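You operate a simulated robot arm through the tools that you are given. There is no shell and no other tool.

You are at the controls of a simulated robot arm. One attempt, no reset.

Task
Switch the small steamer off, cover it, and put its blue roll and the orange tape in the open drawer.
Fine: dial to low; glass lid on the round dish; shut the drawer.

It is judged by the outcome, as a careful person would: the job done as asked, and still so three seconds after it is handed in. It fails if anything else is knocked over, pushed out of place, dropped, spilled or broken. Lids that push on must go on centred and level and be pressed home; caps that screw on are set level and turned clockwise until they are tight.

Robot
A 6-joint arm with a two-finger gripper, fixed in place. Base frame: the origin is at the foot of the arm, x ahead of it, y to its left, z up. Lengths are in mm, angles in degrees, forces in N, time in s.
Its first joint turns from -166.0 to 166.0 degrees. Payload 2.45 kg.
The tool frame sits at the grasp point between the pads (the TCP): z along the fingers, y along the line on which they close. The tips reach 20 mm beyond it. The gripper opens to 140 mm. The gripper's body begins 168 mm behind the TCP.
Orientation is told as [roll, pitch, yaw] about the base's x, y, z axes, in that order, counted from this pose: with the fingers straight down and closing along the base's y, the tool's x points along the base's -x, its y along +y and its z along -z.

Tools
- The arm moves only by the tool jog_arm. Its argument "commands" is a list of rows, each a list of 3 entries, a list of its own where there are three numbers: the opening, from 0 (shut) to 1 (fully open), then the shift along the base's x, y, z in mm, then the turn, a rotation vector about the base's x, y, z in degrees. In form: [[gripper, [dx, dy, dz], [ax, ay, az]], ...]. A call has 1 to 20 rows; each row shifts and turns the commanded pose from where the row before left it. A row lasts 0.2 s, in which the tool goes at most 50 mm and 8.6 degrees; a call with a longer step from one row to the next is refused whole, and so is a gripper value outside its range. A pose out of reach is approached as far as the arm can. The call stops where the force on the tool passes 40 N (or 10 N more than at its start, if that is more) or the arm is blocked; 0.2 s more then pass. Each finger travels about 45 mm/s and halts on what it meets, pressing with about 44 N; the grip force reading is that of the motor and also rises with nothing between the fingers. The clock runs only during rows and for 0.2 s after the last one: add rows that do not move to give the fingers time. The reply holds the time, the measured pose of the TCP, the force on the tool along the base axes, the opening and the grip force, in the units named above and with some noise, with the torque about the TCP (base axes, N m) and any sound that the robot's microphone picked up.
- Cameras (640 x 400 px; columns grow to the right, rows downward): "scene" is fixed at [218.8, 499.1, 1635.2]; the picture's right is [-0.62, -0.78, 0.00], its down [-0.45, 0.35, -0.82] and it looks along [0.64, -0.51, -0.57] (base axes); focal length 316 px, centre (320, 200). "wrist" rides on the gripper at [78, 11, -209] in the tool frame; the picture's right is [-0.14, 0.99, 0.00], its down [-0.92, -0.13, -0.37] and it looks along [-0.37, -0.05, 0.93] (tool axes); focal length 280 px, centre (320, 200). There is no depth. A picture from a camera that has moved, and an enlarged one, comes with that camera's place and axes in the base frame and with its lens.
- snapshot(camera): a new picture of that camera. No time passes.
- zoom(camera, box): a new picture of the part [left, top, right, bottom] of that camera's present view, enlarged. No time passes.
- sign_off(): hands the job in; it is judged then, once.

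Places have to be worked out from the pictures, the camera data and where the tool is seen. Open the gripper and draw the arm clear of the work before you hand the job in, unless the task says otherwise.

The tools are called after ">>>" as name(argument=value, ...) on one line, values as JSON. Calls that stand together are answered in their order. jog_arm: Moves the arm, as the interface text tells. Its arguments: {"type":"object","properties":{"commands":{"type":"array","items":{"type":"array"}}},"required":["commands"]} The other tools are called the same way: snapshot (camera) takes a picture; zoom (camera, box) takes an enlarged picture of a part of a camera's view; sign_off () hands the job in.

At the start:

```text
t: 0.0
eef_pos: [693.6, 182.4, 1300.1]
ee_rot: [0.0, -0.1, -0.1]
ft_force: [0.5, 0.4, -0.2]
moment: [-0.04, -0.02, -0.02]
gripper_width: 140.0
gripper_force: 0.1
```

scene: 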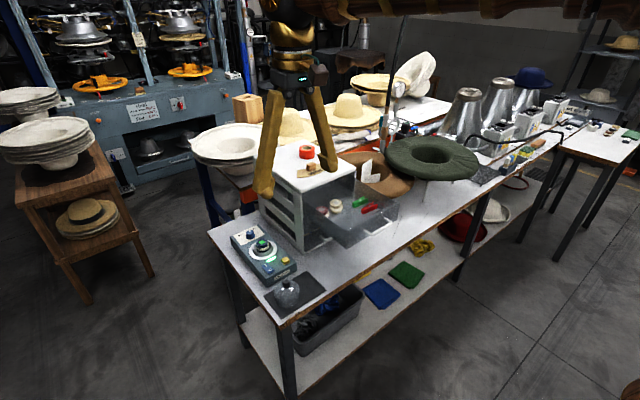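
wrist: 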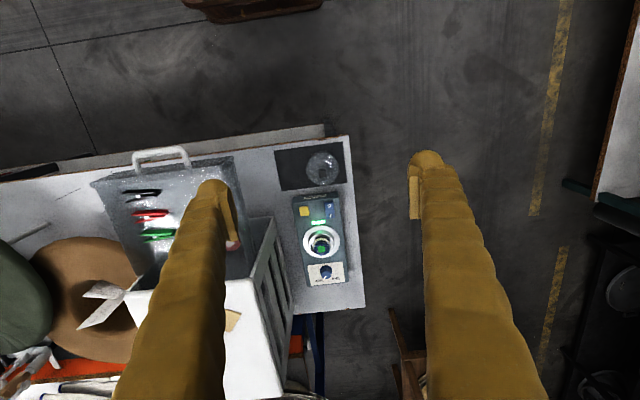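

I start by looking closely at the bench, the steamer, and the drawer unit.

>>> zoom(camera="scene", box=[220, 220, 340, 320])

>>> zoom(camera="scene", box=[250, 130, 410, 250])

>>> zoom(camera="wrist", box=[260, 130, 370, 300])

>>> zoom(camera="wrist", box=[80, 130, 300, 350])

```text
4.00 times, centred on (280, 270) of scene
camera zoom: at [218.8, 499.1, 1635.2], right [-0.62, -0.78, 0.0], down [-0.45, 0.35, -0.82], along [0.64, -0.51, -0.57], focal length 1264 px, centre (480, -80)
```

zoom: 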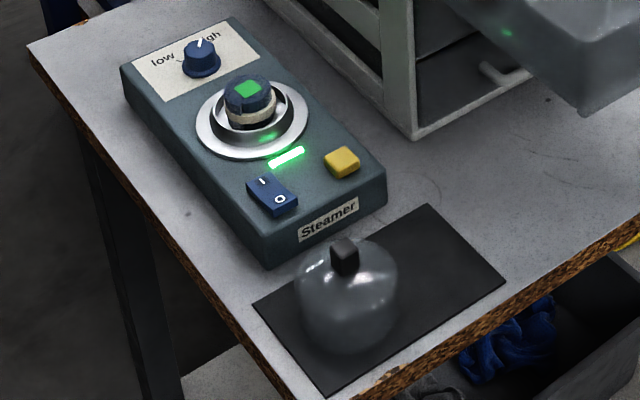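

```text
3.33 times, centred on (330, 190) of scene
camera zoom: at [218.8, 499.1, 1635.2], right [-0.62, -0.78, 0.0], down [-0.45, 0.35, -0.82], along [0.64, -0.51, -0.57], focal length 1053 px, centre (287, 233)
```

zoom: 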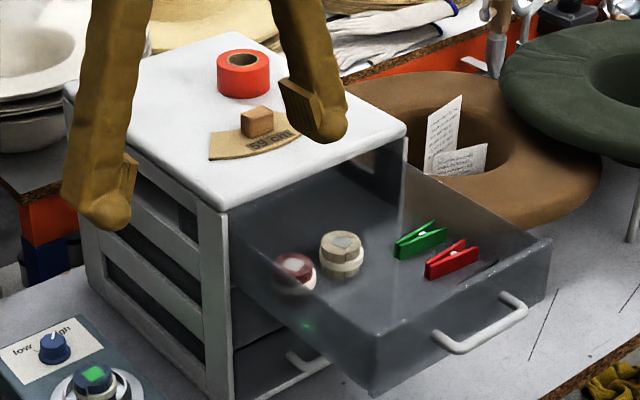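

```text
2.35 times, centred on (315, 215) of wrist
camera zoom: at [614.5, 193.5, 1509.4], right [0.14, 0.99, 0.0], down [0.92, -0.13, 0.37], along [0.37, -0.05, -0.93], focal length 660 px, centre (332, 165)
```

zoom: 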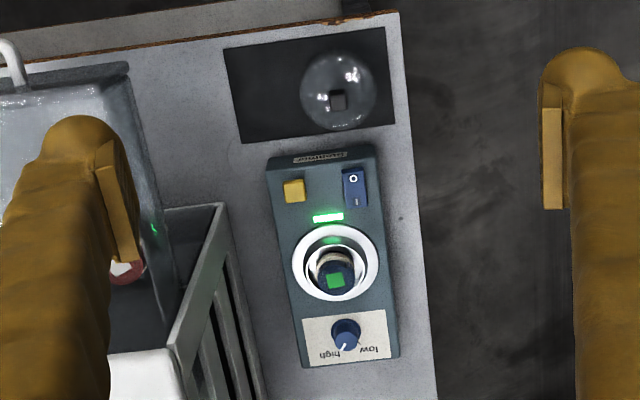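

```text
1.82 times, centred on (190, 240) of wrist
camera zoom: at [614.5, 193.5, 1509.4], right [0.14, 0.99, 0.0], down [0.92, -0.13, 0.37], along [0.37, -0.05, -0.93], focal length 510 px, centre (556, 127)
```

zoom: 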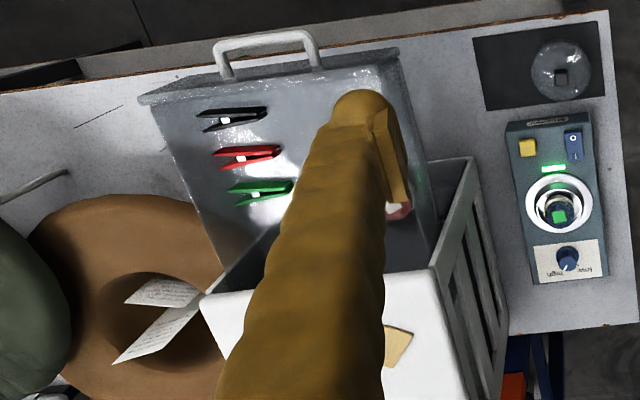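

The steamer lies around x≈980, y≈150, z≈900, with the cabinet to its right and the drawer opening toward the robot. I'll move above the steamer, staying high, to get better views and check the reach.

>>> jog_arm(commands=[[1, [40, -3, 0], [0, 0, 0]], [1, [40, -3, 0], [0, 0, 0]], [1, [40, -3, 0], [0, 0, 0]], [1, [40, -3, -5], [0, 0, 0]], [1, [30, 0, -5], [0, 0, 0]], [1, [0, 0, 0], [0, 0, 0]]])

>>> snapshot(camera="wrist")

>>> snapshot(camera="scene")

```text
t: 1.4
eef_pos: [880.8, 168.9, 1291.4]
ee_rot: [-0.1, 0.0, 0.1]
ft_force: [0.0, 0.9, -0.3]
moment: [-0.03, -0.02, 0.01]
gripper_width: 139.8
gripper_force: 0.1
```

```text
taken
camera wrist: at [803.6, 179.8, 1499.6], right [0.14, 0.99, 0.0], down [0.92, -0.13, 0.37], along [0.37, -0.05, -0.93], focal length 280 px, centre (320, 200)
```

wrist: 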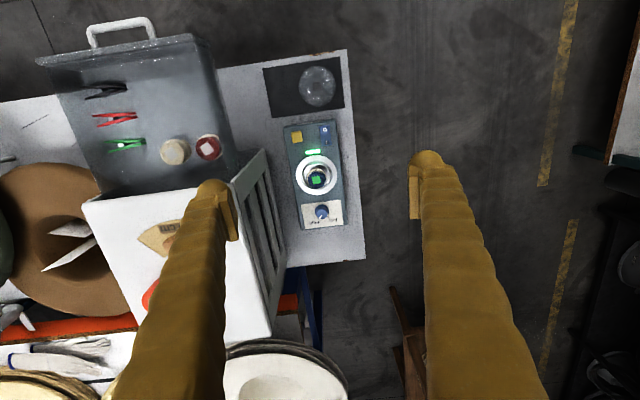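

```text
taken
```

scene: 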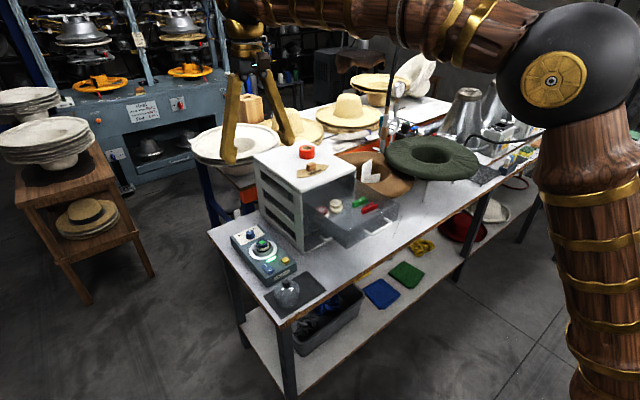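

The arm reaches freely so far. I'll enlarge the new wrist view to locate the cabinet, drawer contents and steamer more exactly.

>>> zoom(camera="wrist", box=[20, 10, 260, 160])

>>> zoom(camera="wrist", box=[60, 140, 300, 290])

>>> zoom(camera="wrist", box=[240, 40, 380, 240])

>>> zoom(camera="scene", box=[240, 130, 420, 260])

```text
2.67 times, centred on (140, 85) of wrist
camera zoom: at [803.6, 179.8, 1499.6], right [0.14, 0.99, 0.0], down [0.92, -0.13, 0.37], along [0.37, -0.05, -0.93], focal length 748 px, centre (800, 507)
```

zoom: 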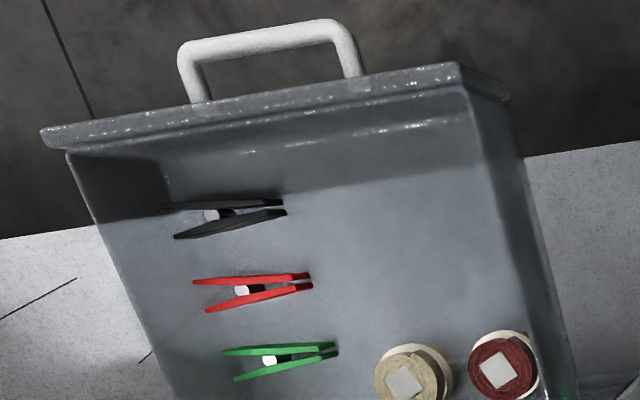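

```text
2.67 times, centred on (180, 215) of wrist
camera zoom: at [803.6, 179.8, 1499.6], right [0.14, 0.99, 0.0], down [0.92, -0.13, 0.37], along [0.37, -0.05, -0.93], focal length 748 px, centre (693, 160)
```

zoom: 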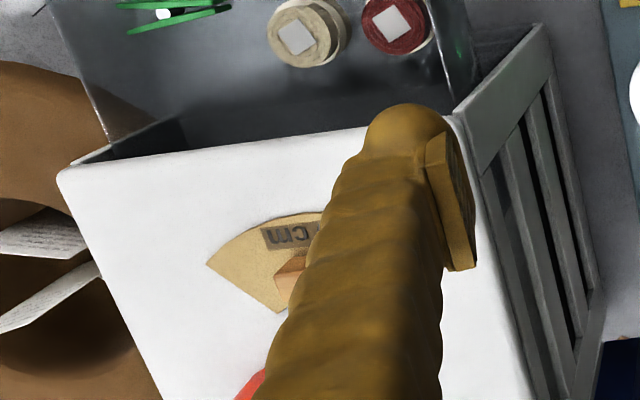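

```text
2.00 times, centred on (310, 140) of wrist
camera zoom: at [803.6, 179.8, 1499.6], right [0.14, 0.99, 0.0], down [0.92, -0.13, 0.37], along [0.37, -0.05, -0.93], focal length 561 px, centre (340, 320)
```

zoom: 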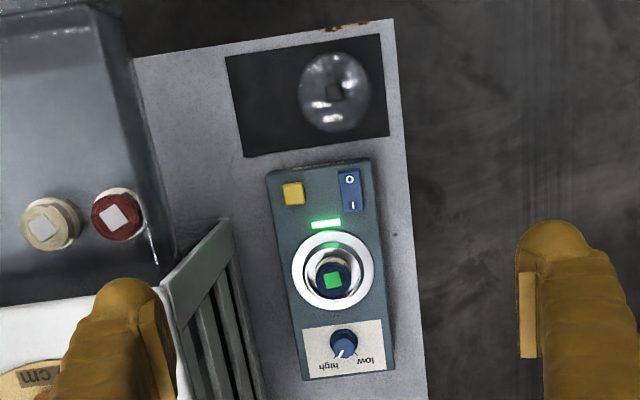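

```text
3.08 times, centred on (330, 195) of scene
camera zoom: at [218.8, 499.1, 1635.2], right [-0.62, -0.78, 0.0], down [-0.45, 0.35, -0.82], along [0.64, -0.51, -0.57], focal length 972 px, centre (289, 215)
```

zoom: 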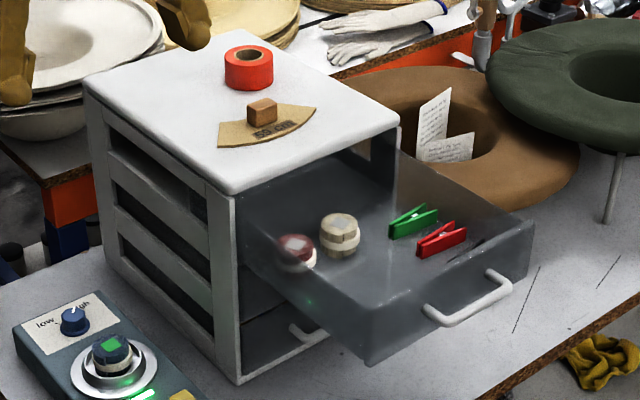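

Cabinet top is near z≈1080 with its side at y≈22; the steamer dish is near (996,145), the dial near (1080,148). I'll move further out and a bit lower to test reach and get a closer view.

>>> jog_arm(commands=[[1, [30, 0, -40], [0, 0, 0]], [1, [30, 0, -40], [0, 0, 0]], [1, [30, 0, -40], [0, 0, 0]], [1, [20, -3, -30], [0, 0, 0]], [1, [0, 0, 0], [0, 0, 0]]])

>>> snapshot(camera="wrist")

>>> snapshot(camera="scene")

```text
t: 2.6
eef_pos: [992.3, 169.3, 1140.9]
ee_rot: [0.0, 0.0, 0.1]
ft_force: [-0.4, -0.6, 0.2]
moment: [0.01, -0.05, -0.03]
gripper_width: 139.7
gripper_force: 0.0
```

```text
taken
camera wrist: at [914.9, 179.8, 1349.9], right [0.14, 0.99, 0.0], down [0.92, -0.13, 0.37], along [0.37, -0.05, -0.93], focal length 280 px, centre (320, 200)
```

wrist: 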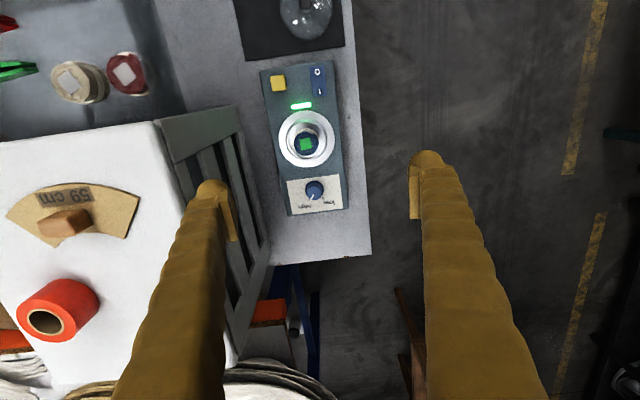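

```text
taken
```

scene: 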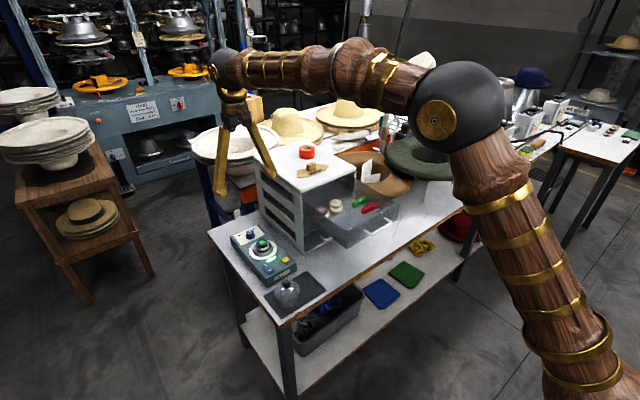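

Reach is fine here. I'll enlarge the steamer and the cabinet top.

>>> zoom(camera="wrist", box=[230, 50, 380, 230])

>>> zoom(camera="wrist", box=[0, 100, 240, 350])

>>> zoom(camera="scene", box=[225, 222, 305, 292])

```text
2.22 times, centred on (305, 140) of wrist
camera zoom: at [914.9, 179.8, 1349.9], right [0.14, 0.99, 0.0], down [0.92, -0.13, 0.37], along [0.37, -0.05, -0.93], focal length 623 px, centre (353, 333)
```

zoom: 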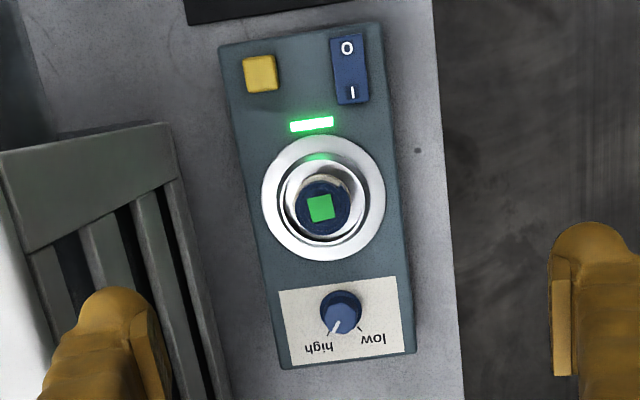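

```text
1.60 times, centred on (120, 225) of wrist
camera zoom: at [914.9, 179.8, 1349.9], right [0.14, 0.99, 0.0], down [0.92, -0.13, 0.37], along [0.37, -0.05, -0.93], focal length 449 px, centre (640, 160)
```

zoom: 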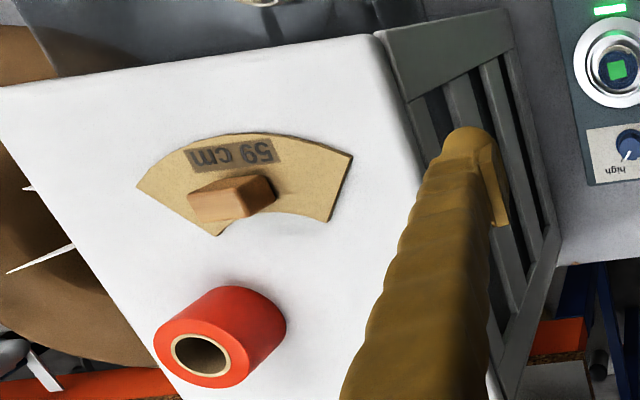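

```text
5.71 times, centred on (265, 257) of scene
camera zoom: at [218.8, 499.1, 1635.2], right [-0.62, -0.78, 0.0], down [-0.45, 0.35, -0.82], along [0.64, -0.51, -0.57], focal length 1806 px, centre (634, -126)
```

zoom: 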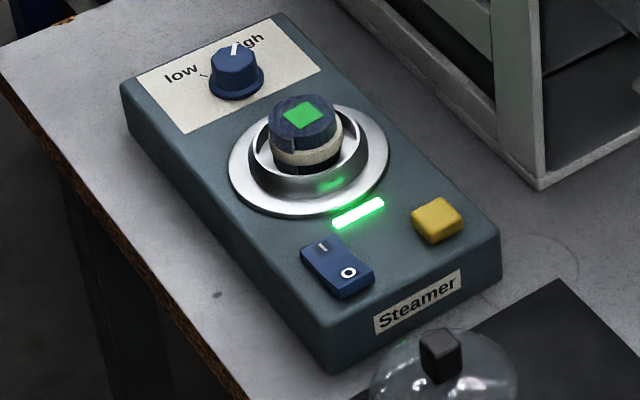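

The steamer top is about z≈830, its switch's "O" end faces the robot near (885,180). I close the gripper and come in above the O end of the switch.

>>> jog_arm(commands=[[0, [-30, 3, 0], [0, 0, 0]], [0, [-30, 3, -30], [0, 0, 0]], [0, [-30, 3, -30], [0, 0, 0]], [0, [-26, 2, -40], [0, 0, 0]], [0, [0, 0, -40], [0, 0, 0]], [0, [0, 0, -40], [0, 0, 0]], [0, [0, 0, -30], [0, 0, 0]], [0, [0, 0, 0], [0, 0, 0]], [0, [0, 0, 0], [0, 0, 0]]])

>>> snapshot(camera="wrist")

>>> zoom(camera="scene", box=[205, 190, 345, 310])

```text
t: 4.6
eef_pos: [877.3, 177.3, 928.2]
ee_rot: [0.0, 0.1, 0.0]
ft_force: [0.1, -0.4, 0.2]
moment: [0.01, 0.01, 0.01]
gripper_width: 0.2
gripper_force: 29.3
```

```text
taken
camera wrist: at [798.8, 187.9, 1138.1], right [0.14, 0.99, 0.0], down [0.92, -0.13, 0.37], along [0.37, -0.05, -0.93], focal length 280 px, centre (320, 200)
```

wrist: 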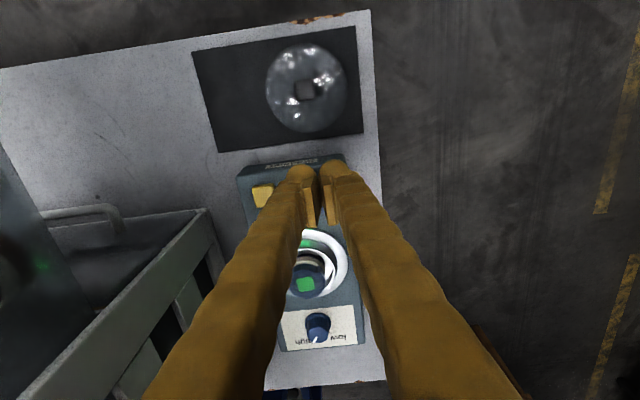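

```text
3.33 times, centred on (275, 250) of scene
camera zoom: at [218.8, 499.1, 1635.2], right [-0.62, -0.78, 0.0], down [-0.45, 0.35, -0.82], along [0.64, -0.51, -0.57], focal length 1053 px, centre (470, 33)
```

zoom: 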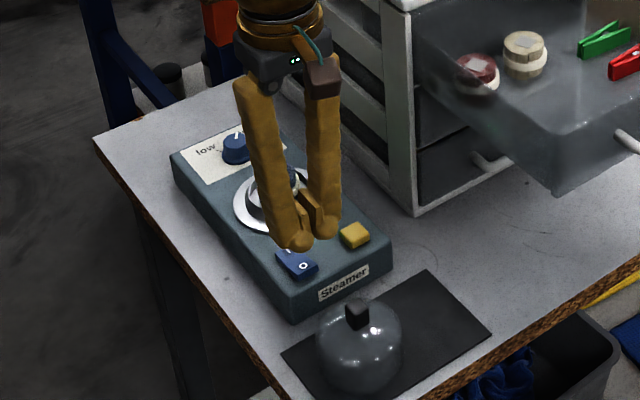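

Tips are centred over the O end at x≈877, z≈908. I descend in small steps until contact.

>>> jog_arm(commands=[[0, [4, 2, -20], [0, 0, 0]], [0, [0, 0, -15], [0, 0, 0]], [0, [0, 0, -6], [0, 0, 0]], [0, [0, 0, -5], [0, 0, 0]], [0, [0, 0, -4], [0, 0, 0]], [0, [0, 0, 0], [0, 0, 0]]])

>>> zoom(camera="scene", box=[225, 222, 325, 302])

>>> zoom(camera="wrist", box=[240, 120, 400, 220])

```text
t: 6.0
eef_pos: [879.8, 181.7, 881.3]
ee_rot: [0.0, 0.1, 0.0]
ft_force: [-0.1, -0.1, -0.2]
moment: [0.01, -0.02, 0.02]
gripper_width: 0.0
gripper_force: 29.1
```

```text
5.00 times, centred on (275, 262) of scene
camera zoom: at [218.8, 499.1, 1635.2], right [-0.62, -0.78, 0.0], down [-0.45, 0.35, -0.82], along [0.64, -0.51, -0.57], focal length 1580 px, centre (545, -110)
```

zoom: 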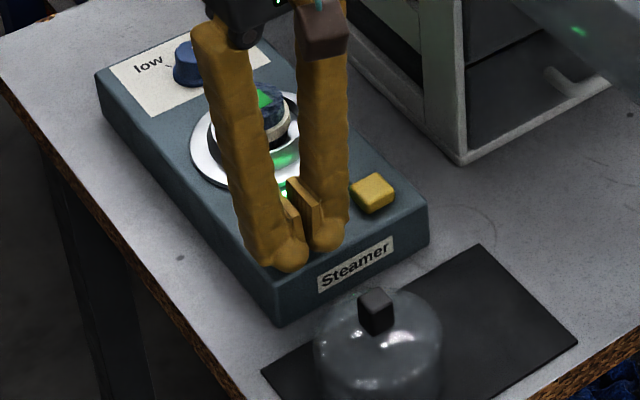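

```text
4.00 times, centred on (320, 170) of wrist
camera zoom: at [802.7, 191.6, 1089.8], right [0.14, 0.99, 0.0], down [0.92, -0.13, 0.37], along [0.37, -0.05, -0.93], focal length 1122 px, centre (320, 320)
```

zoom: 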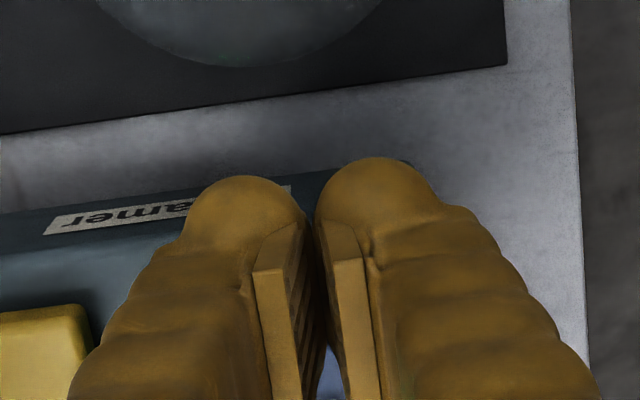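

The tips cover the O end's outer edge; the switch spans x≈882–929, so I shift +8 mm in x and press gently down.

>>> jog_arm(commands=[[0, [8, -1, 0], [0, 0, 0]], [0, [0, 0, -5], [0, 0, 0]], [0, [0, 0, -4], [0, 0, 0]], [0, [0, 0, -3], [0, 0, 0]], [0, [0, 0, -2], [0, 0, 0]], [0, [0, 0, -2], [0, 0, 0]], [0, [0, 0, -2], [0, 0, 0]]])

>>> zoom(camera="scene", box=[225, 222, 325, 302])

```text
t: 6.9
eef_pos: [888.7, 180.0, 875.3]
ee_rot: [0.1, -0.1, 0.0]
ft_force: [-5.1, -1.2, 8.9]
moment: [-0.04, 0.02, 0.07]
gripper_width: 5.8
gripper_force: 29.3
stopped in row 4: the force on the tool passed its limit at 48 N (the readings are from after the stop); the commanded pose is now the measured one
```

```text
5.00 times, centred on (275, 262) of scene
camera zoom: at [218.8, 499.1, 1635.2], right [-0.62, -0.78, 0.0], down [-0.45, 0.35, -0.82], along [0.64, -0.51, -0.57], focal length 1580 px, centre (545, -110)
```

zoom: 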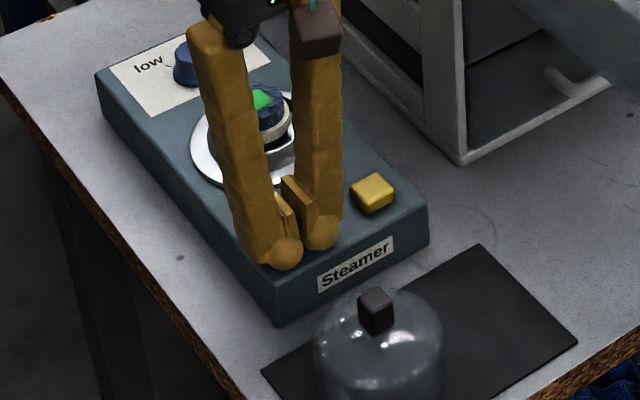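

The force peaked and the green glow seems gone. I lift off and look at the switch.

>>> jog_arm(commands=[[0, [0, 0, 10], [0, 0, 0]], [0, [0, 0, 40], [0, 0, 0]], [0, [0, 0, 45], [0, 0, 0]], [0, [0, 0, 45], [0, 0, 0]], [0.3, [-20, 0, 40], [0, 0, 0]], [1, [-20, 0, 20], [0, 0, 0]], [1, [0, 0, 0], [0, 0, 0]], [1, [0, 0, 0], [0, 0, 0]], [1, [0, 0, 0], [0, 0, 0]], [1, [0, 0, 0], [0, 0, 0]]])

>>> zoom(camera="scene", box=[225, 222, 325, 302])

>>> snapshot(camera="wrist")

```text
t: 9.1
eef_pos: [848.4, 179.8, 1075.5]
ee_rot: [0.1, -0.1, 0.0]
ft_force: [-0.3, -0.2, -0.4]
moment: [0.01, 0.02, -0.02]
gripper_width: 122.4
gripper_force: 0.0
```

```text
5.00 times, centred on (275, 262) of scene
camera zoom: at [218.8, 499.1, 1635.2], right [-0.62, -0.78, 0.0], down [-0.45, 0.35, -0.82], along [0.64, -0.51, -0.57], focal length 1580 px, centre (545, -110)
```

zoom: 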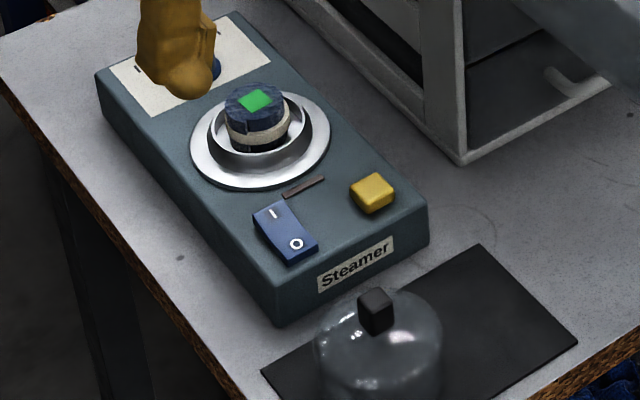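

```text
taken
camera wrist: at [770.1, 190.3, 1285.4], right [0.14, 0.99, 0.0], down [0.92, -0.13, 0.37], along [0.37, -0.05, -0.93], focal length 280 px, centre (320, 200)
```

wrist: 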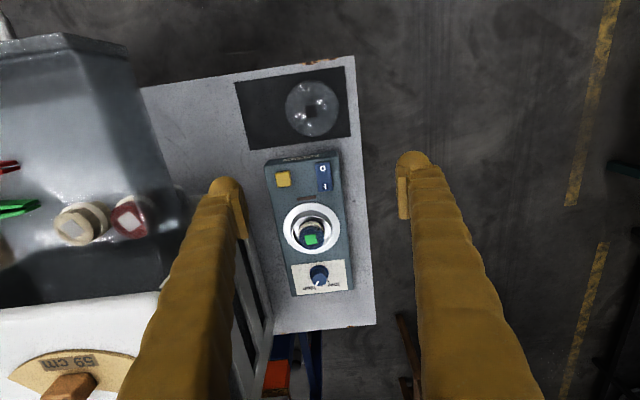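

The lamp is off and the rocker is on O. Now the dial: I'll look at its pointer and labels up close.

>>> zoom(camera="wrist", box=[270, 190, 370, 300])

>>> jog_arm(commands=[[1, [40, 0, 0], [0, 0, 0]], [1, [45, -5, 0], [0, 0, 0]], [1, [45, -5, 0], [0, 0, 0]], [1, [45, -5, 0], [0, 0, 0]], [1, [45, -5, -10], [0, 0, 0]], [1, [10, -5, -15], [0, 0, 0]], [1, [0, 0, 0], [0, 0, 0]], [1, [0, 0, 0], [0, 0, 0]]])

>>> zoom(camera="wrist", box=[250, 60, 390, 220])

>>> snapshot(camera="wrist")

```text
3.64 times, centred on (320, 245) of wrist
camera zoom: at [770.1, 190.3, 1285.4], right [0.14, 0.99, 0.0], down [0.92, -0.13, 0.37], along [0.37, -0.05, -0.93], focal length 1020 px, centre (320, 36)
```

zoom: 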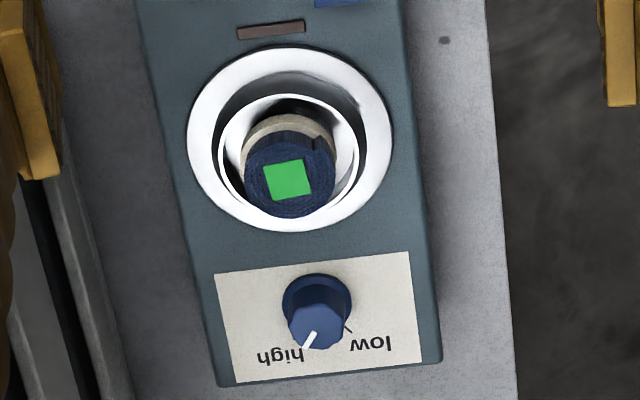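

```text
t: 10.9
eef_pos: [1078.8, 154.9, 1050.0]
ee_rot: [0.0, -0.1, 0.0]
ft_force: [0.5, -0.1, 0.0]
moment: [0.01, -0.01, -0.03]
gripper_width: 140.1
gripper_force: 0.1
```

```text
2.50 times, centred on (320, 140) of wrist
camera zoom: at [1000.9, 166.0, 1258.7], right [0.14, 0.99, 0.0], down [0.92, -0.13, 0.37], along [0.37, -0.05, -0.93], focal length 701 px, centre (320, 350)
```

zoom: 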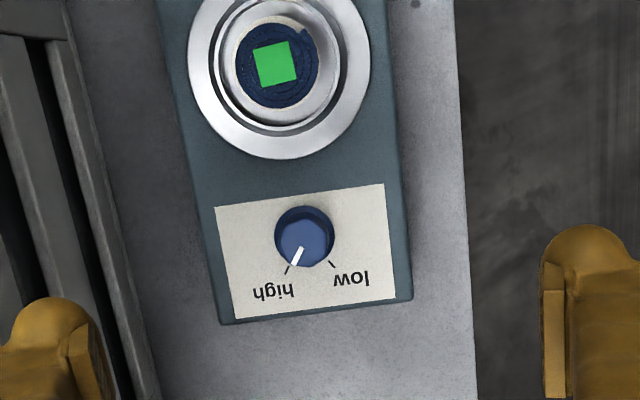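

```text
taken
camera wrist: at [1000.9, 166.0, 1258.7], right [0.14, 0.99, 0.0], down [0.92, -0.13, 0.37], along [0.37, -0.05, -0.93], focal length 280 px, centre (320, 200)
```

wrist: 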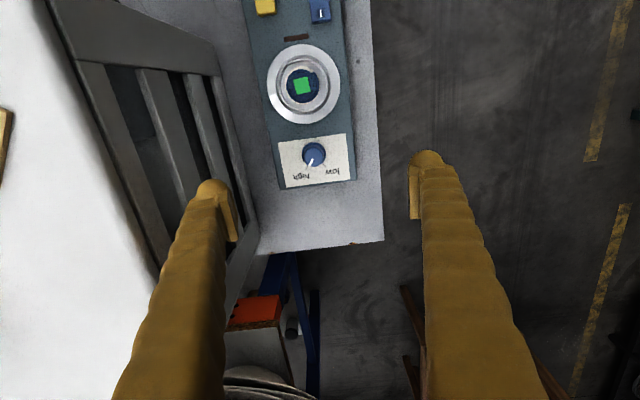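

The knob top is at about (1091.7,144.4,862), pointer at "high" (≈-37°), with the "low" tick about +70° counter-clockwise. I'll pre-yaw by -35°, set an opening of ~60 mm and descend part way over the knob.

>>> jog_arm(commands=[[0.43, [6, -5, 0], [0, 0, -8]], [0.43, [7, -5, 0], [0, 0, -8]], [0.43, [0, 0, -30], [0, 0, -8]], [0.43, [0, 0, -40], [0, 0, -8]], [0.43, [0, 0, -40], [0, 0, -3]], [0.43, [0, 0, -30], [0, 0, 0]], [0.43, [0, 0, 0], [0, 0, 0]]])

>>> snapshot(camera="wrist")

>>> zoom(camera="scene", box=[205, 190, 305, 270])

```text
t: 12.5
eef_pos: [1092.4, 145.2, 908.9]
ee_rot: [0.0, -0.3, -35.0]
ft_force: [0.5, -1.0, 0.3]
moment: [0.03, 0.01, -0.02]
gripper_width: 59.9
gripper_force: 0.1
```

```text
taken
camera wrist: at [1034.5, 199.1, 1117.8], right [0.68, 0.73, 0.0], down [0.68, -0.63, 0.37], along [0.27, -0.25, -0.93], focal length 280 px, centre (320, 200)
```

wrist: 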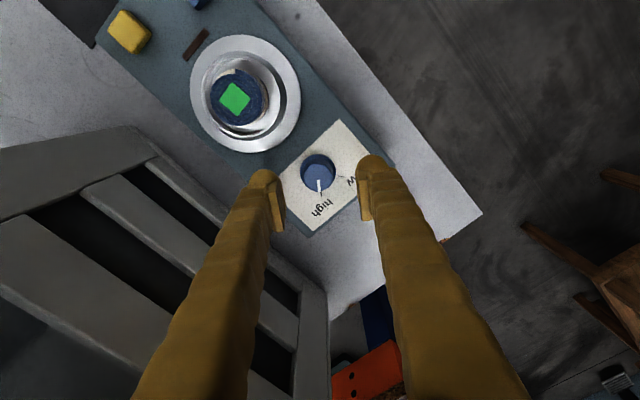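

```text
5.00 times, centred on (255, 230) of scene
camera zoom: at [218.8, 499.1, 1635.2], right [-0.62, -0.78, 0.0], down [-0.45, 0.35, -0.82], along [0.64, -0.51, -0.57], focal length 1580 px, centre (645, 50)
```

zoom: 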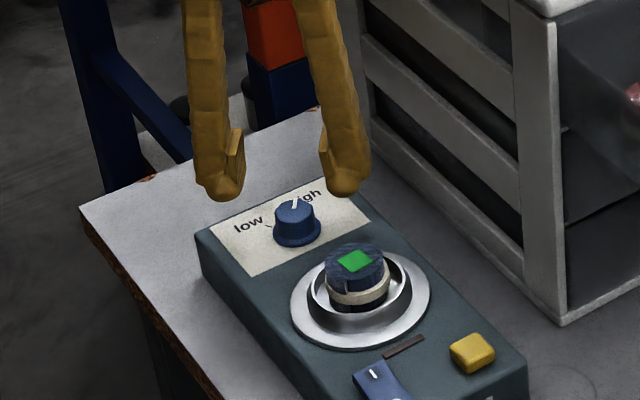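

The gripper is centred over the knob. I descend until the tips are just above the steamer's face and close on the knob.

>>> jog_arm(commands=[[0.43, [-0.5, -0.5, -25], [0, 0, 0]], [0.43, [0, 0, -12], [0, 0, 0]], [0.43, [0, 0, -5], [0, 0, 0]], [0.43, [0, 0, -3], [0, 0, 0]], [0.43, [0, 0, 0], [0, 0, 0]]])

>>> zoom(camera="scene", box=[205, 190, 305, 270])

>>> zoom(camera="wrist", box=[240, 120, 400, 220])

```text
t: 13.7
eef_pos: [1092.3, 145.3, 863.9]
ee_rot: [0.1, -0.2, -34.9]
ft_force: [0.5, 1.0, -0.6]
moment: [0.06, 0.01, -0.05]
gripper_width: 60.1
gripper_force: 0.0
```

```text
5.00 times, centred on (255, 230) of scene
camera zoom: at [218.8, 499.1, 1635.2], right [-0.62, -0.78, 0.0], down [-0.45, 0.35, -0.82], along [0.64, -0.51, -0.57], focal length 1580 px, centre (645, 50)
```

zoom: 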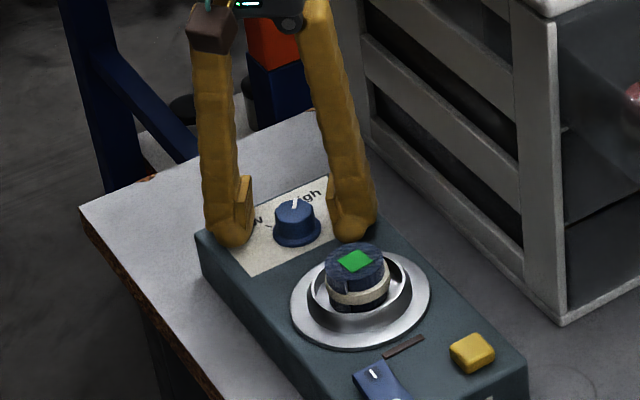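

```text
4.00 times, centred on (320, 170) of wrist
camera zoom: at [1034.9, 198.9, 1073.6], right [0.68, 0.73, 0.0], down [0.68, -0.63, 0.37], along [0.27, -0.25, -0.93], focal length 1122 px, centre (320, 320)
```

zoom: 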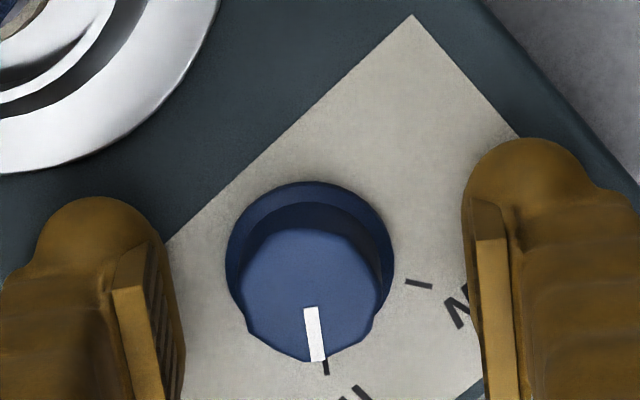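

The knob is ~2 mm off the gripper centre; I shift, close on it and check the grip.

>>> jog_arm(commands=[[0.43, [-1.4, -1.4, -2], [0, 0, 0]], [0.2, [0, 0, 0], [0, 0, 0]], [0.15, [0, 0, 0], [0, 0, 0]], [0.1, [0, 0, 0], [0, 0, 0]], [0.1, [0, 0, 0], [0, 0, 0]]])

>>> zoom(camera="wrist", box=[240, 120, 400, 220])

```text
t: 14.5
eef_pos: [1090.7, 140.4, 864.8]
ee_rot: [-0.1, -0.2, -35.0]
ft_force: [-1.5, -1.6, 0.5]
moment: [0.39, -0.3, 0.02]
gripper_width: 37.6
gripper_force: 6.1
stopped in row 4: the force on the tool passed its limit at 41 N (the readings are from after the stop); the commanded pose is now the measured one
```

```text
4.00 times, centred on (320, 170) of wrist
camera zoom: at [1032.7, 195.3, 1074.1], right [0.68, 0.73, 0.0], down [0.68, -0.63, 0.37], along [0.27, -0.25, -0.93], focal length 1122 px, centre (320, 320)
```

zoom: 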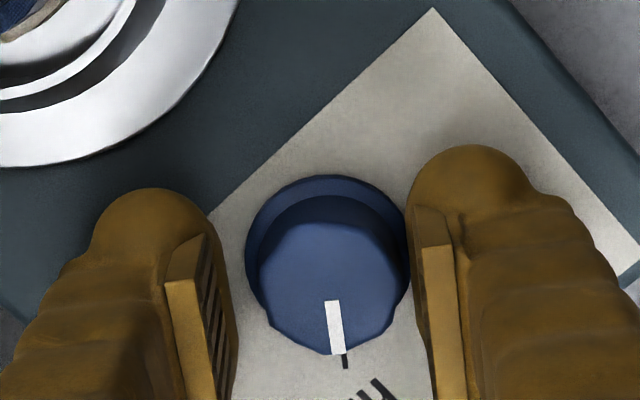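

A fingertip probably touched the steamer face (z rose to 864.8). I open slightly, raise 2–3 mm, recentre on the knob (≈1090.5,143.4) and close again.

>>> jog_arm(commands=[[0.4, [0, 0, 0], [0, 0, 0]], [0.4, [0, 0, 0], [0, 0, 0]], [0.4, [-0.2, 3, 2.5], [0, 0, 0]], [0.4, [0, 0, 0], [0, 0, 0]], [0.4, [0, 0, 0], [0, 0, 0]]])

>>> zoom(camera="wrist", box=[240, 120, 400, 220])

>>> zoom(camera="scene", box=[215, 200, 295, 260])

```text
t: 15.7
eef_pos: [1089.4, 144.4, 866.6]
ee_rot: [0.1, -0.1, -35.0]
ft_force: [0.5, -0.8, -0.3]
moment: [-0.02, -0.03, 0.0]
gripper_width: 55.8
gripper_force: 0.2
```

```text
4.00 times, centred on (320, 170) of wrist
camera zoom: at [1032.5, 198.1, 1075.8], right [0.68, 0.73, 0.0], down [0.68, -0.63, 0.37], along [0.27, -0.25, -0.93], focal length 1122 px, centre (320, 320)
```

zoom: 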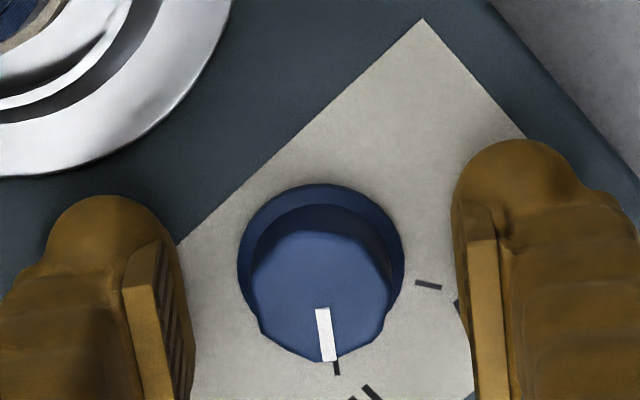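

```text
6.67 times, centred on (255, 230) of scene
camera zoom: at [218.8, 499.1, 1635.2], right [-0.62, -0.78, 0.0], down [-0.45, 0.35, -0.82], along [0.64, -0.51, -0.57], focal length 2106 px, centre (753, 0)
```

zoom: 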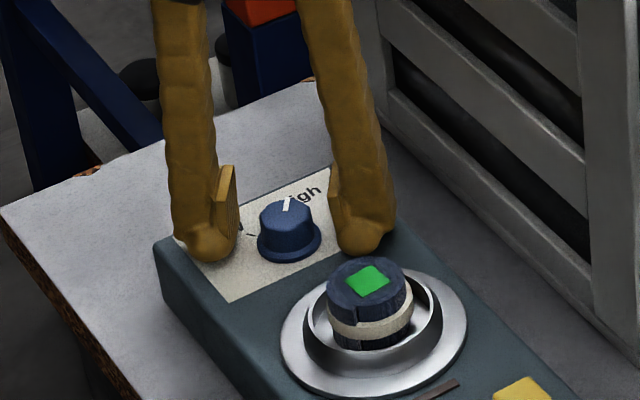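

Now centred on the knob. I close again.

>>> jog_arm(commands=[[0.25, [0, 0, 0], [0, 0, 0]], [0.15, [0, 0, 0], [0, 0, 0]], [0.1, [0, 0, 0], [0, 0, 0]], [0.1, [0, 0, 0], [0, 0, 0]]])

>>> zoom(camera="wrist", box=[240, 120, 400, 220])

```text
t: 16.7
eef_pos: [1091.3, 145.3, 866.1]
ee_rot: [0.0, -0.3, -35.0]
ft_force: [2.6, 2.9, -1.4]
moment: [0.04, -0.05, 0.01]
gripper_width: 27.6
gripper_force: 45.0
```

```text
4.00 times, centred on (320, 170) of wrist
camera zoom: at [1032.5, 198.2, 1075.9], right [0.68, 0.73, 0.0], down [0.68, -0.63, 0.37], along [0.27, -0.25, -0.93], focal length 1122 px, centre (320, 320)
```

zoom: 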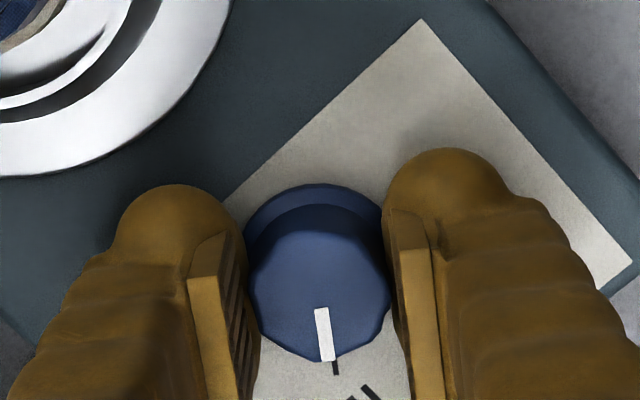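

Firm centred grip with 27.6 mm. I turn counter-clockwise +64° about vertical, then check against the "low" tick.

>>> jog_arm(commands=[[0.1, [0, 0, 0], [0, 0, 8]], [0.1, [0, 0, 0], [0, 0, 8]], [0.1, [0, 0, 0], [0, 0, 8]], [0.1, [0, 0, 0], [0, 0, 8]], [0.1, [0, 0, 0], [0, 0, 8]], [0.1, [0, 0, 0], [0, 0, 8]], [0.1, [0, 0, 0], [0, 0, 8]], [0.1, [0, 0, 0], [0, 0, 8]], [0.1, [0, 0, 0], [0, 0, 0]]])

>>> zoom(camera="wrist", box=[240, 120, 400, 220])

>>> zoom(camera="scene", box=[215, 200, 295, 260])

```text
t: 18.7
eef_pos: [1091.5, 145.8, 867.1]
ee_rot: [0.0, -0.2, 29.1]
ft_force: [11.2, -0.8, 10.8]
moment: [-0.03, -0.11, 0.04]
gripper_width: 27.8
gripper_force: 45.3
```

```text
4.00 times, centred on (320, 170) of wrist
camera zoom: at [1016.6, 116.0, 1075.9], right [-0.36, 0.93, 0.0], down [0.87, 0.33, 0.37], along [0.35, 0.13, -0.93], focal length 1122 px, centre (320, 320)
```

zoom: 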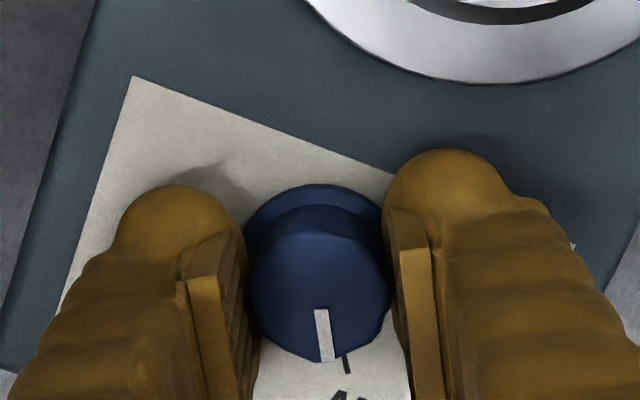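

```text
6.67 times, centred on (255, 230) of scene
camera zoom: at [218.8, 499.1, 1635.2], right [-0.62, -0.78, 0.0], down [-0.45, 0.35, -0.82], along [0.64, -0.51, -0.57], focal length 2106 px, centre (753, 0)
```

zoom: 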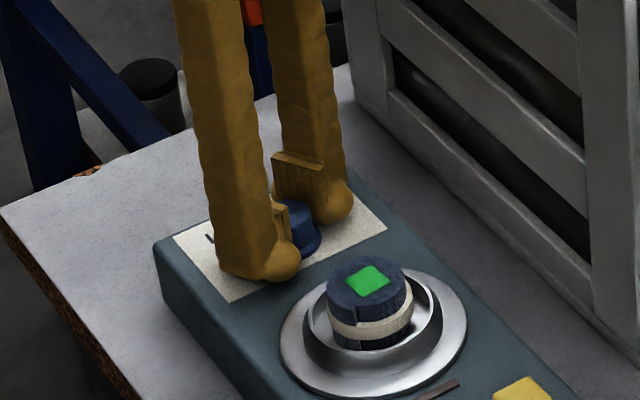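

The pointer is about 6° short of the "low" tick; I turn the rest of the way.

>>> jog_arm(commands=[[0.1, [0, 0, 0], [0, 0, 3]], [0.1, [0, 0, 0], [0, 0, 3]], [0.1, [0, 0, 0], [0, 0, 0]]])

>>> zoom(camera="wrist", box=[240, 120, 400, 220])

```text
t: 19.5
eef_pos: [1091.5, 144.5, 866.5]
ee_rot: [0.0, -0.2, 35.0]
ft_force: [5.5, 4.5, 20.6]
moment: [0.05, -0.05, 0.01]
gripper_width: 27.7
gripper_force: 44.6
```

```text
4.00 times, centred on (320, 170) of wrist
camera zoom: at [1020.0, 108.4, 1075.8], right [-0.46, 0.89, 0.0], down [0.83, 0.42, 0.37], along [0.33, 0.17, -0.93], focal length 1122 px, centre (320, 320)
```

zoom: 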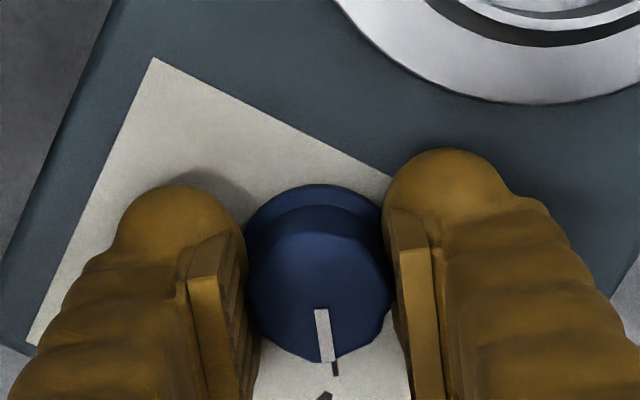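

The pointer now lines up with the low tick. I release and lift straight up.

>>> jog_arm(commands=[[0.3, [0, 0, 0], [0, 0, 0]], [0.4, [0, 0, 0], [0, 0, 0]], [0.4, [0, 0, 10], [0, 0, 0]], [0.4, [0, 0, 40], [0, 0, 0]], [0.4, [0, 0, 45], [0, 0, -8]], [0.5, [0, 0, 45], [0, 0, -8]], [0.5, [-30, 0, 30], [0, 0, -8]], [0.5, [-30, 0, 0], [0, 0, -8]], [0.5, [0, 0, 0], [0, 0, -3]], [0.5, [0, 0, 0], [0, 0, 0]]])

>>> snapshot(camera="wrist")

>>> zoom(camera="wrist", box=[250, 60, 390, 220])

>>> zoom(camera="scene", box=[215, 210, 315, 290])

```text
t: 21.7
eef_pos: [1029.4, 146.2, 1035.1]
ee_rot: [0.1, -0.2, -0.2]
ft_force: [0.2, -0.4, 1.2]
moment: [0.01, 0.01, 0.02]
gripper_width: 70.0
gripper_force: 0.0
```

```text
taken
camera wrist: at [951.0, 156.0, 1244.4], right [0.14, 0.99, 0.0], down [0.92, -0.13, 0.37], along [0.37, -0.05, -0.93], focal length 280 px, centre (320, 200)
```

wrist: 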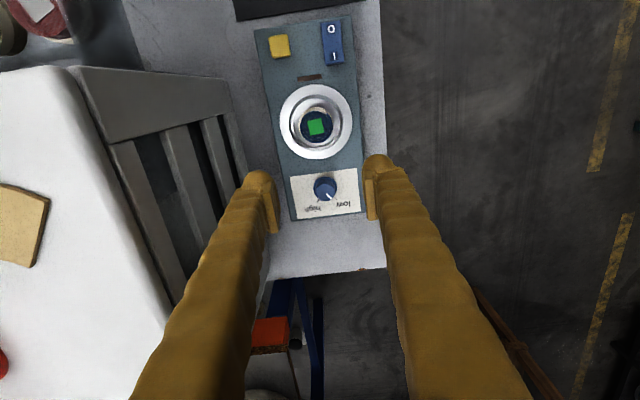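

```text
2.50 times, centred on (320, 140) of wrist
camera zoom: at [951.0, 156.0, 1244.4], right [0.14, 0.99, 0.0], down [0.92, -0.13, 0.37], along [0.37, -0.05, -0.93], focal length 701 px, centre (320, 350)
```

zoom: 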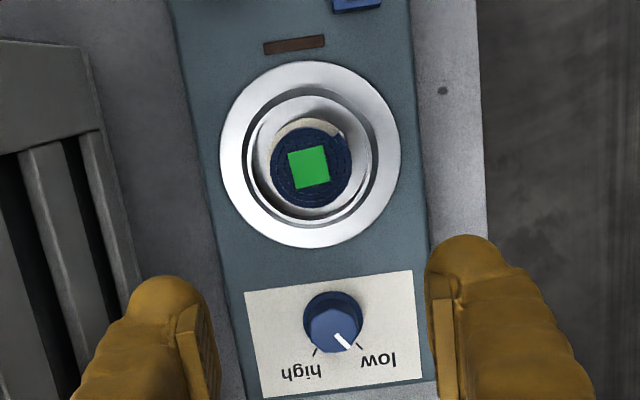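

```text
5.00 times, centred on (265, 250) of scene
camera zoom: at [218.8, 499.1, 1635.2], right [-0.62, -0.78, 0.0], down [-0.45, 0.35, -0.82], along [0.64, -0.51, -0.57], focal length 1580 px, centre (595, -50)
```

zoom: 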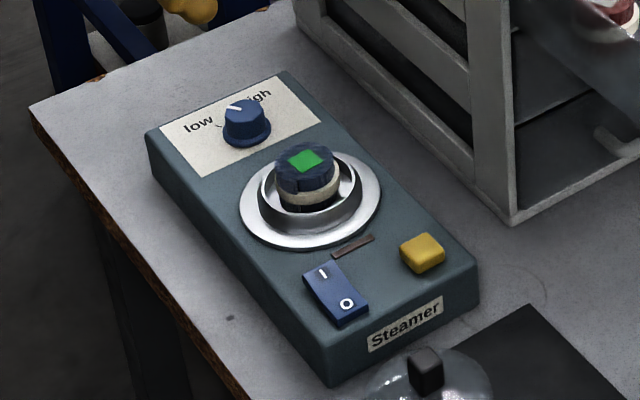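

Dial is at low. Next the blue roll at (995.5,145.3), top z≈886, standing in the dish; I move over it with 70 mm opening and descend so the tips stay above the cup rim.

>>> jog_arm(commands=[[0.5, [-34, -1, 0], [0, 0, 0]], [0.5, [0, 0, -40], [0, 0, 0]], [0.5, [0, 0, -40], [0, 0, 0]], [0.5, [0, 0, -35], [0, 0, 0]], [0.5, [0, 0, 0], [0, 0, 0]]])

>>> zoom(camera="wrist", box=[240, 110, 400, 210])

>>> zoom(camera="scene", box=[215, 210, 315, 290])

```text
t: 22.9
eef_pos: [997.5, 145.0, 918.2]
ee_rot: [0.0, -0.2, 0.0]
ft_force: [0.4, 0.8, 0.6]
moment: [0.02, 0.01, -0.01]
gripper_width: 70.2
gripper_force: 0.1
```

```text
4.00 times, centred on (320, 160) of wrist
camera zoom: at [919.2, 155.6, 1127.5], right [0.14, 0.99, 0.0], down [0.92, -0.13, 0.37], along [0.37, -0.05, -0.93], focal length 1122 px, centre (320, 360)
```

zoom: 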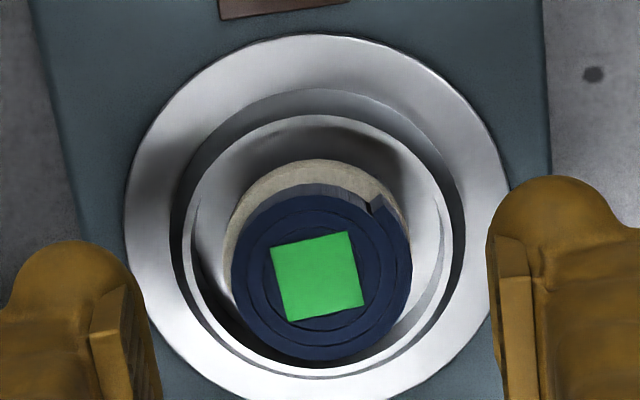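

```text
5.00 times, centred on (265, 250) of scene
camera zoom: at [218.8, 499.1, 1635.2], right [-0.62, -0.78, 0.0], down [-0.45, 0.35, -0.82], along [0.64, -0.51, -0.57], focal length 1580 px, centre (595, -50)
```

zoom: 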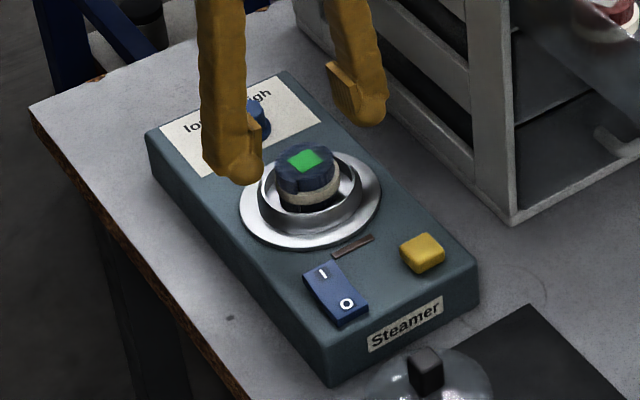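

The roll is centred between the fingers. I descend to TCP z≈883 (tips ~863, above the rim) and close gently.

>>> jog_arm(commands=[[0.5, [-2, 0.3, -20], [0, 0, 0]], [0.5, [0, 0, -10], [0, 0, 0]], [0.5, [0, 0, -5], [0, 0, 0]], [0.4, [0, 0, 0], [0, 0, 0]], [0.3, [0, 0, 0], [0, 0, 0]], [0.25, [0, 0, 0], [0, 0, 0]], [0.2, [0, 0, 0], [0, 0, 0]], [0.2, [0, 0, 0], [0, 0, 0]]])

>>> zoom(camera="wrist", box=[240, 110, 400, 210])

>>> zoom(camera="scene", box=[215, 210, 315, 290])

```text
t: 24.7
eef_pos: [994.4, 142.4, 884.3]
ee_rot: [0.1, -0.2, -0.1]
ft_force: [0.0, -0.8, -0.2]
moment: [-0.03, 0.05, 0.0]
gripper_width: 40.9
gripper_force: 44.3
```

```text
4.00 times, centred on (320, 160) of wrist
camera zoom: at [917.0, 154.3, 1093.4], right [0.14, 0.99, 0.0], down [0.92, -0.13, 0.37], along [0.37, -0.05, -0.93], focal length 1122 px, centre (320, 360)
```

zoom: 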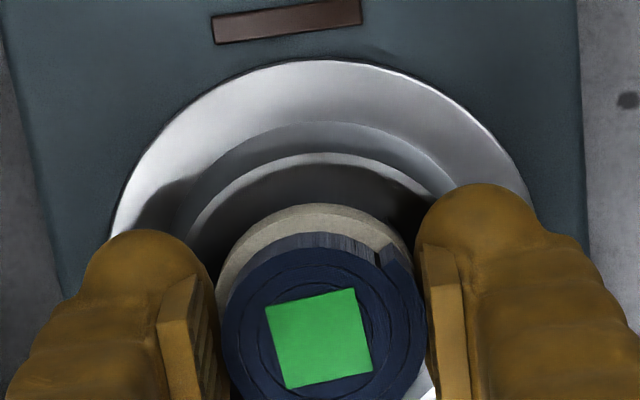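

```text
5.00 times, centred on (265, 250) of scene
camera zoom: at [218.8, 499.1, 1635.2], right [-0.62, -0.78, 0.0], down [-0.45, 0.35, -0.82], along [0.64, -0.51, -0.57], focal length 1580 px, centre (595, -50)
```

zoom: 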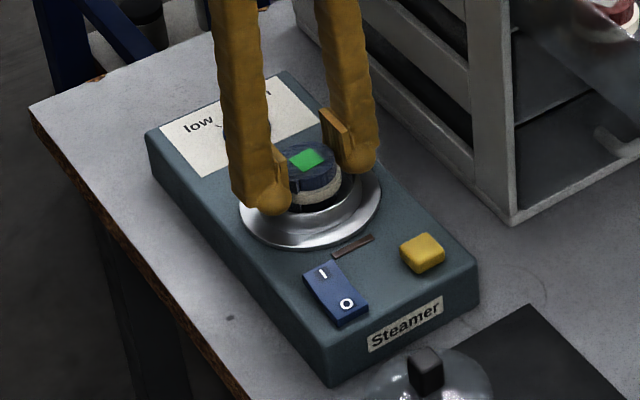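

The roll is held (40.9 mm). I lift it straight up.

>>> jog_arm(commands=[[0.2, [0, 0, 10], [0, 0, 0]], [0.2, [0, 0, 20], [0, 0, 0]], [0.2, [0, 0, 40], [0, 0, 0]], [0.2, [0, 0, 45], [0, 0, 0]], [0.2, [0, 0, 45], [0, 0, 0]], [0.2, [0, 0, 45], [0, 0, 0]], [0.2, [0, 0, 45], [0, 0, 0]], [0.2, [0, 0, 30], [0, 0, 0]], [0.2, [0, 0, 0], [0, 0, 0]]])

>>> snapshot(camera="wrist")

>>> zoom(camera="scene", box=[205, 130, 405, 290])

```text
t: 26.7
eef_pos: [993.8, 141.7, 1167.2]
ee_rot: [0.0, -0.2, 0.0]
ft_force: [-0.6, -0.8, -0.4]
moment: [-0.01, 0.0, -0.01]
gripper_width: 41.0
gripper_force: 43.6
```

```text
taken
camera wrist: at [915.5, 151.9, 1375.9], right [0.14, 0.99, 0.0], down [0.92, -0.13, 0.37], along [0.37, -0.05, -0.93], focal length 280 px, centre (320, 200)
```

wrist: 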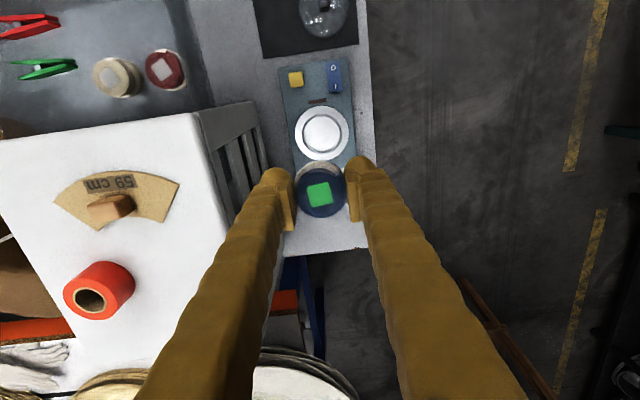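

```text
2.50 times, centred on (305, 210) of scene
camera zoom: at [218.8, 499.1, 1635.2], right [-0.62, -0.78, 0.0], down [-0.45, 0.35, -0.82], along [0.64, -0.51, -0.57], focal length 790 px, centre (358, 175)
```

zoom: 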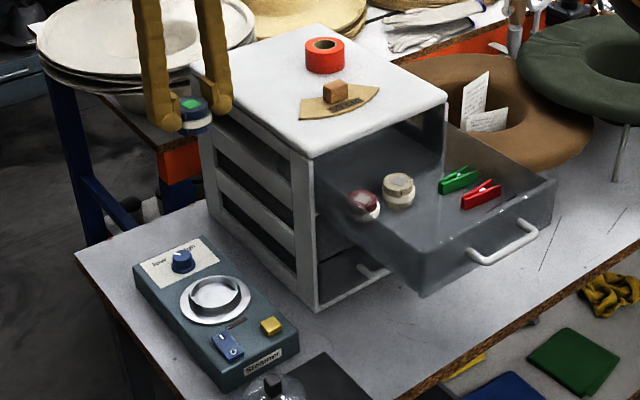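

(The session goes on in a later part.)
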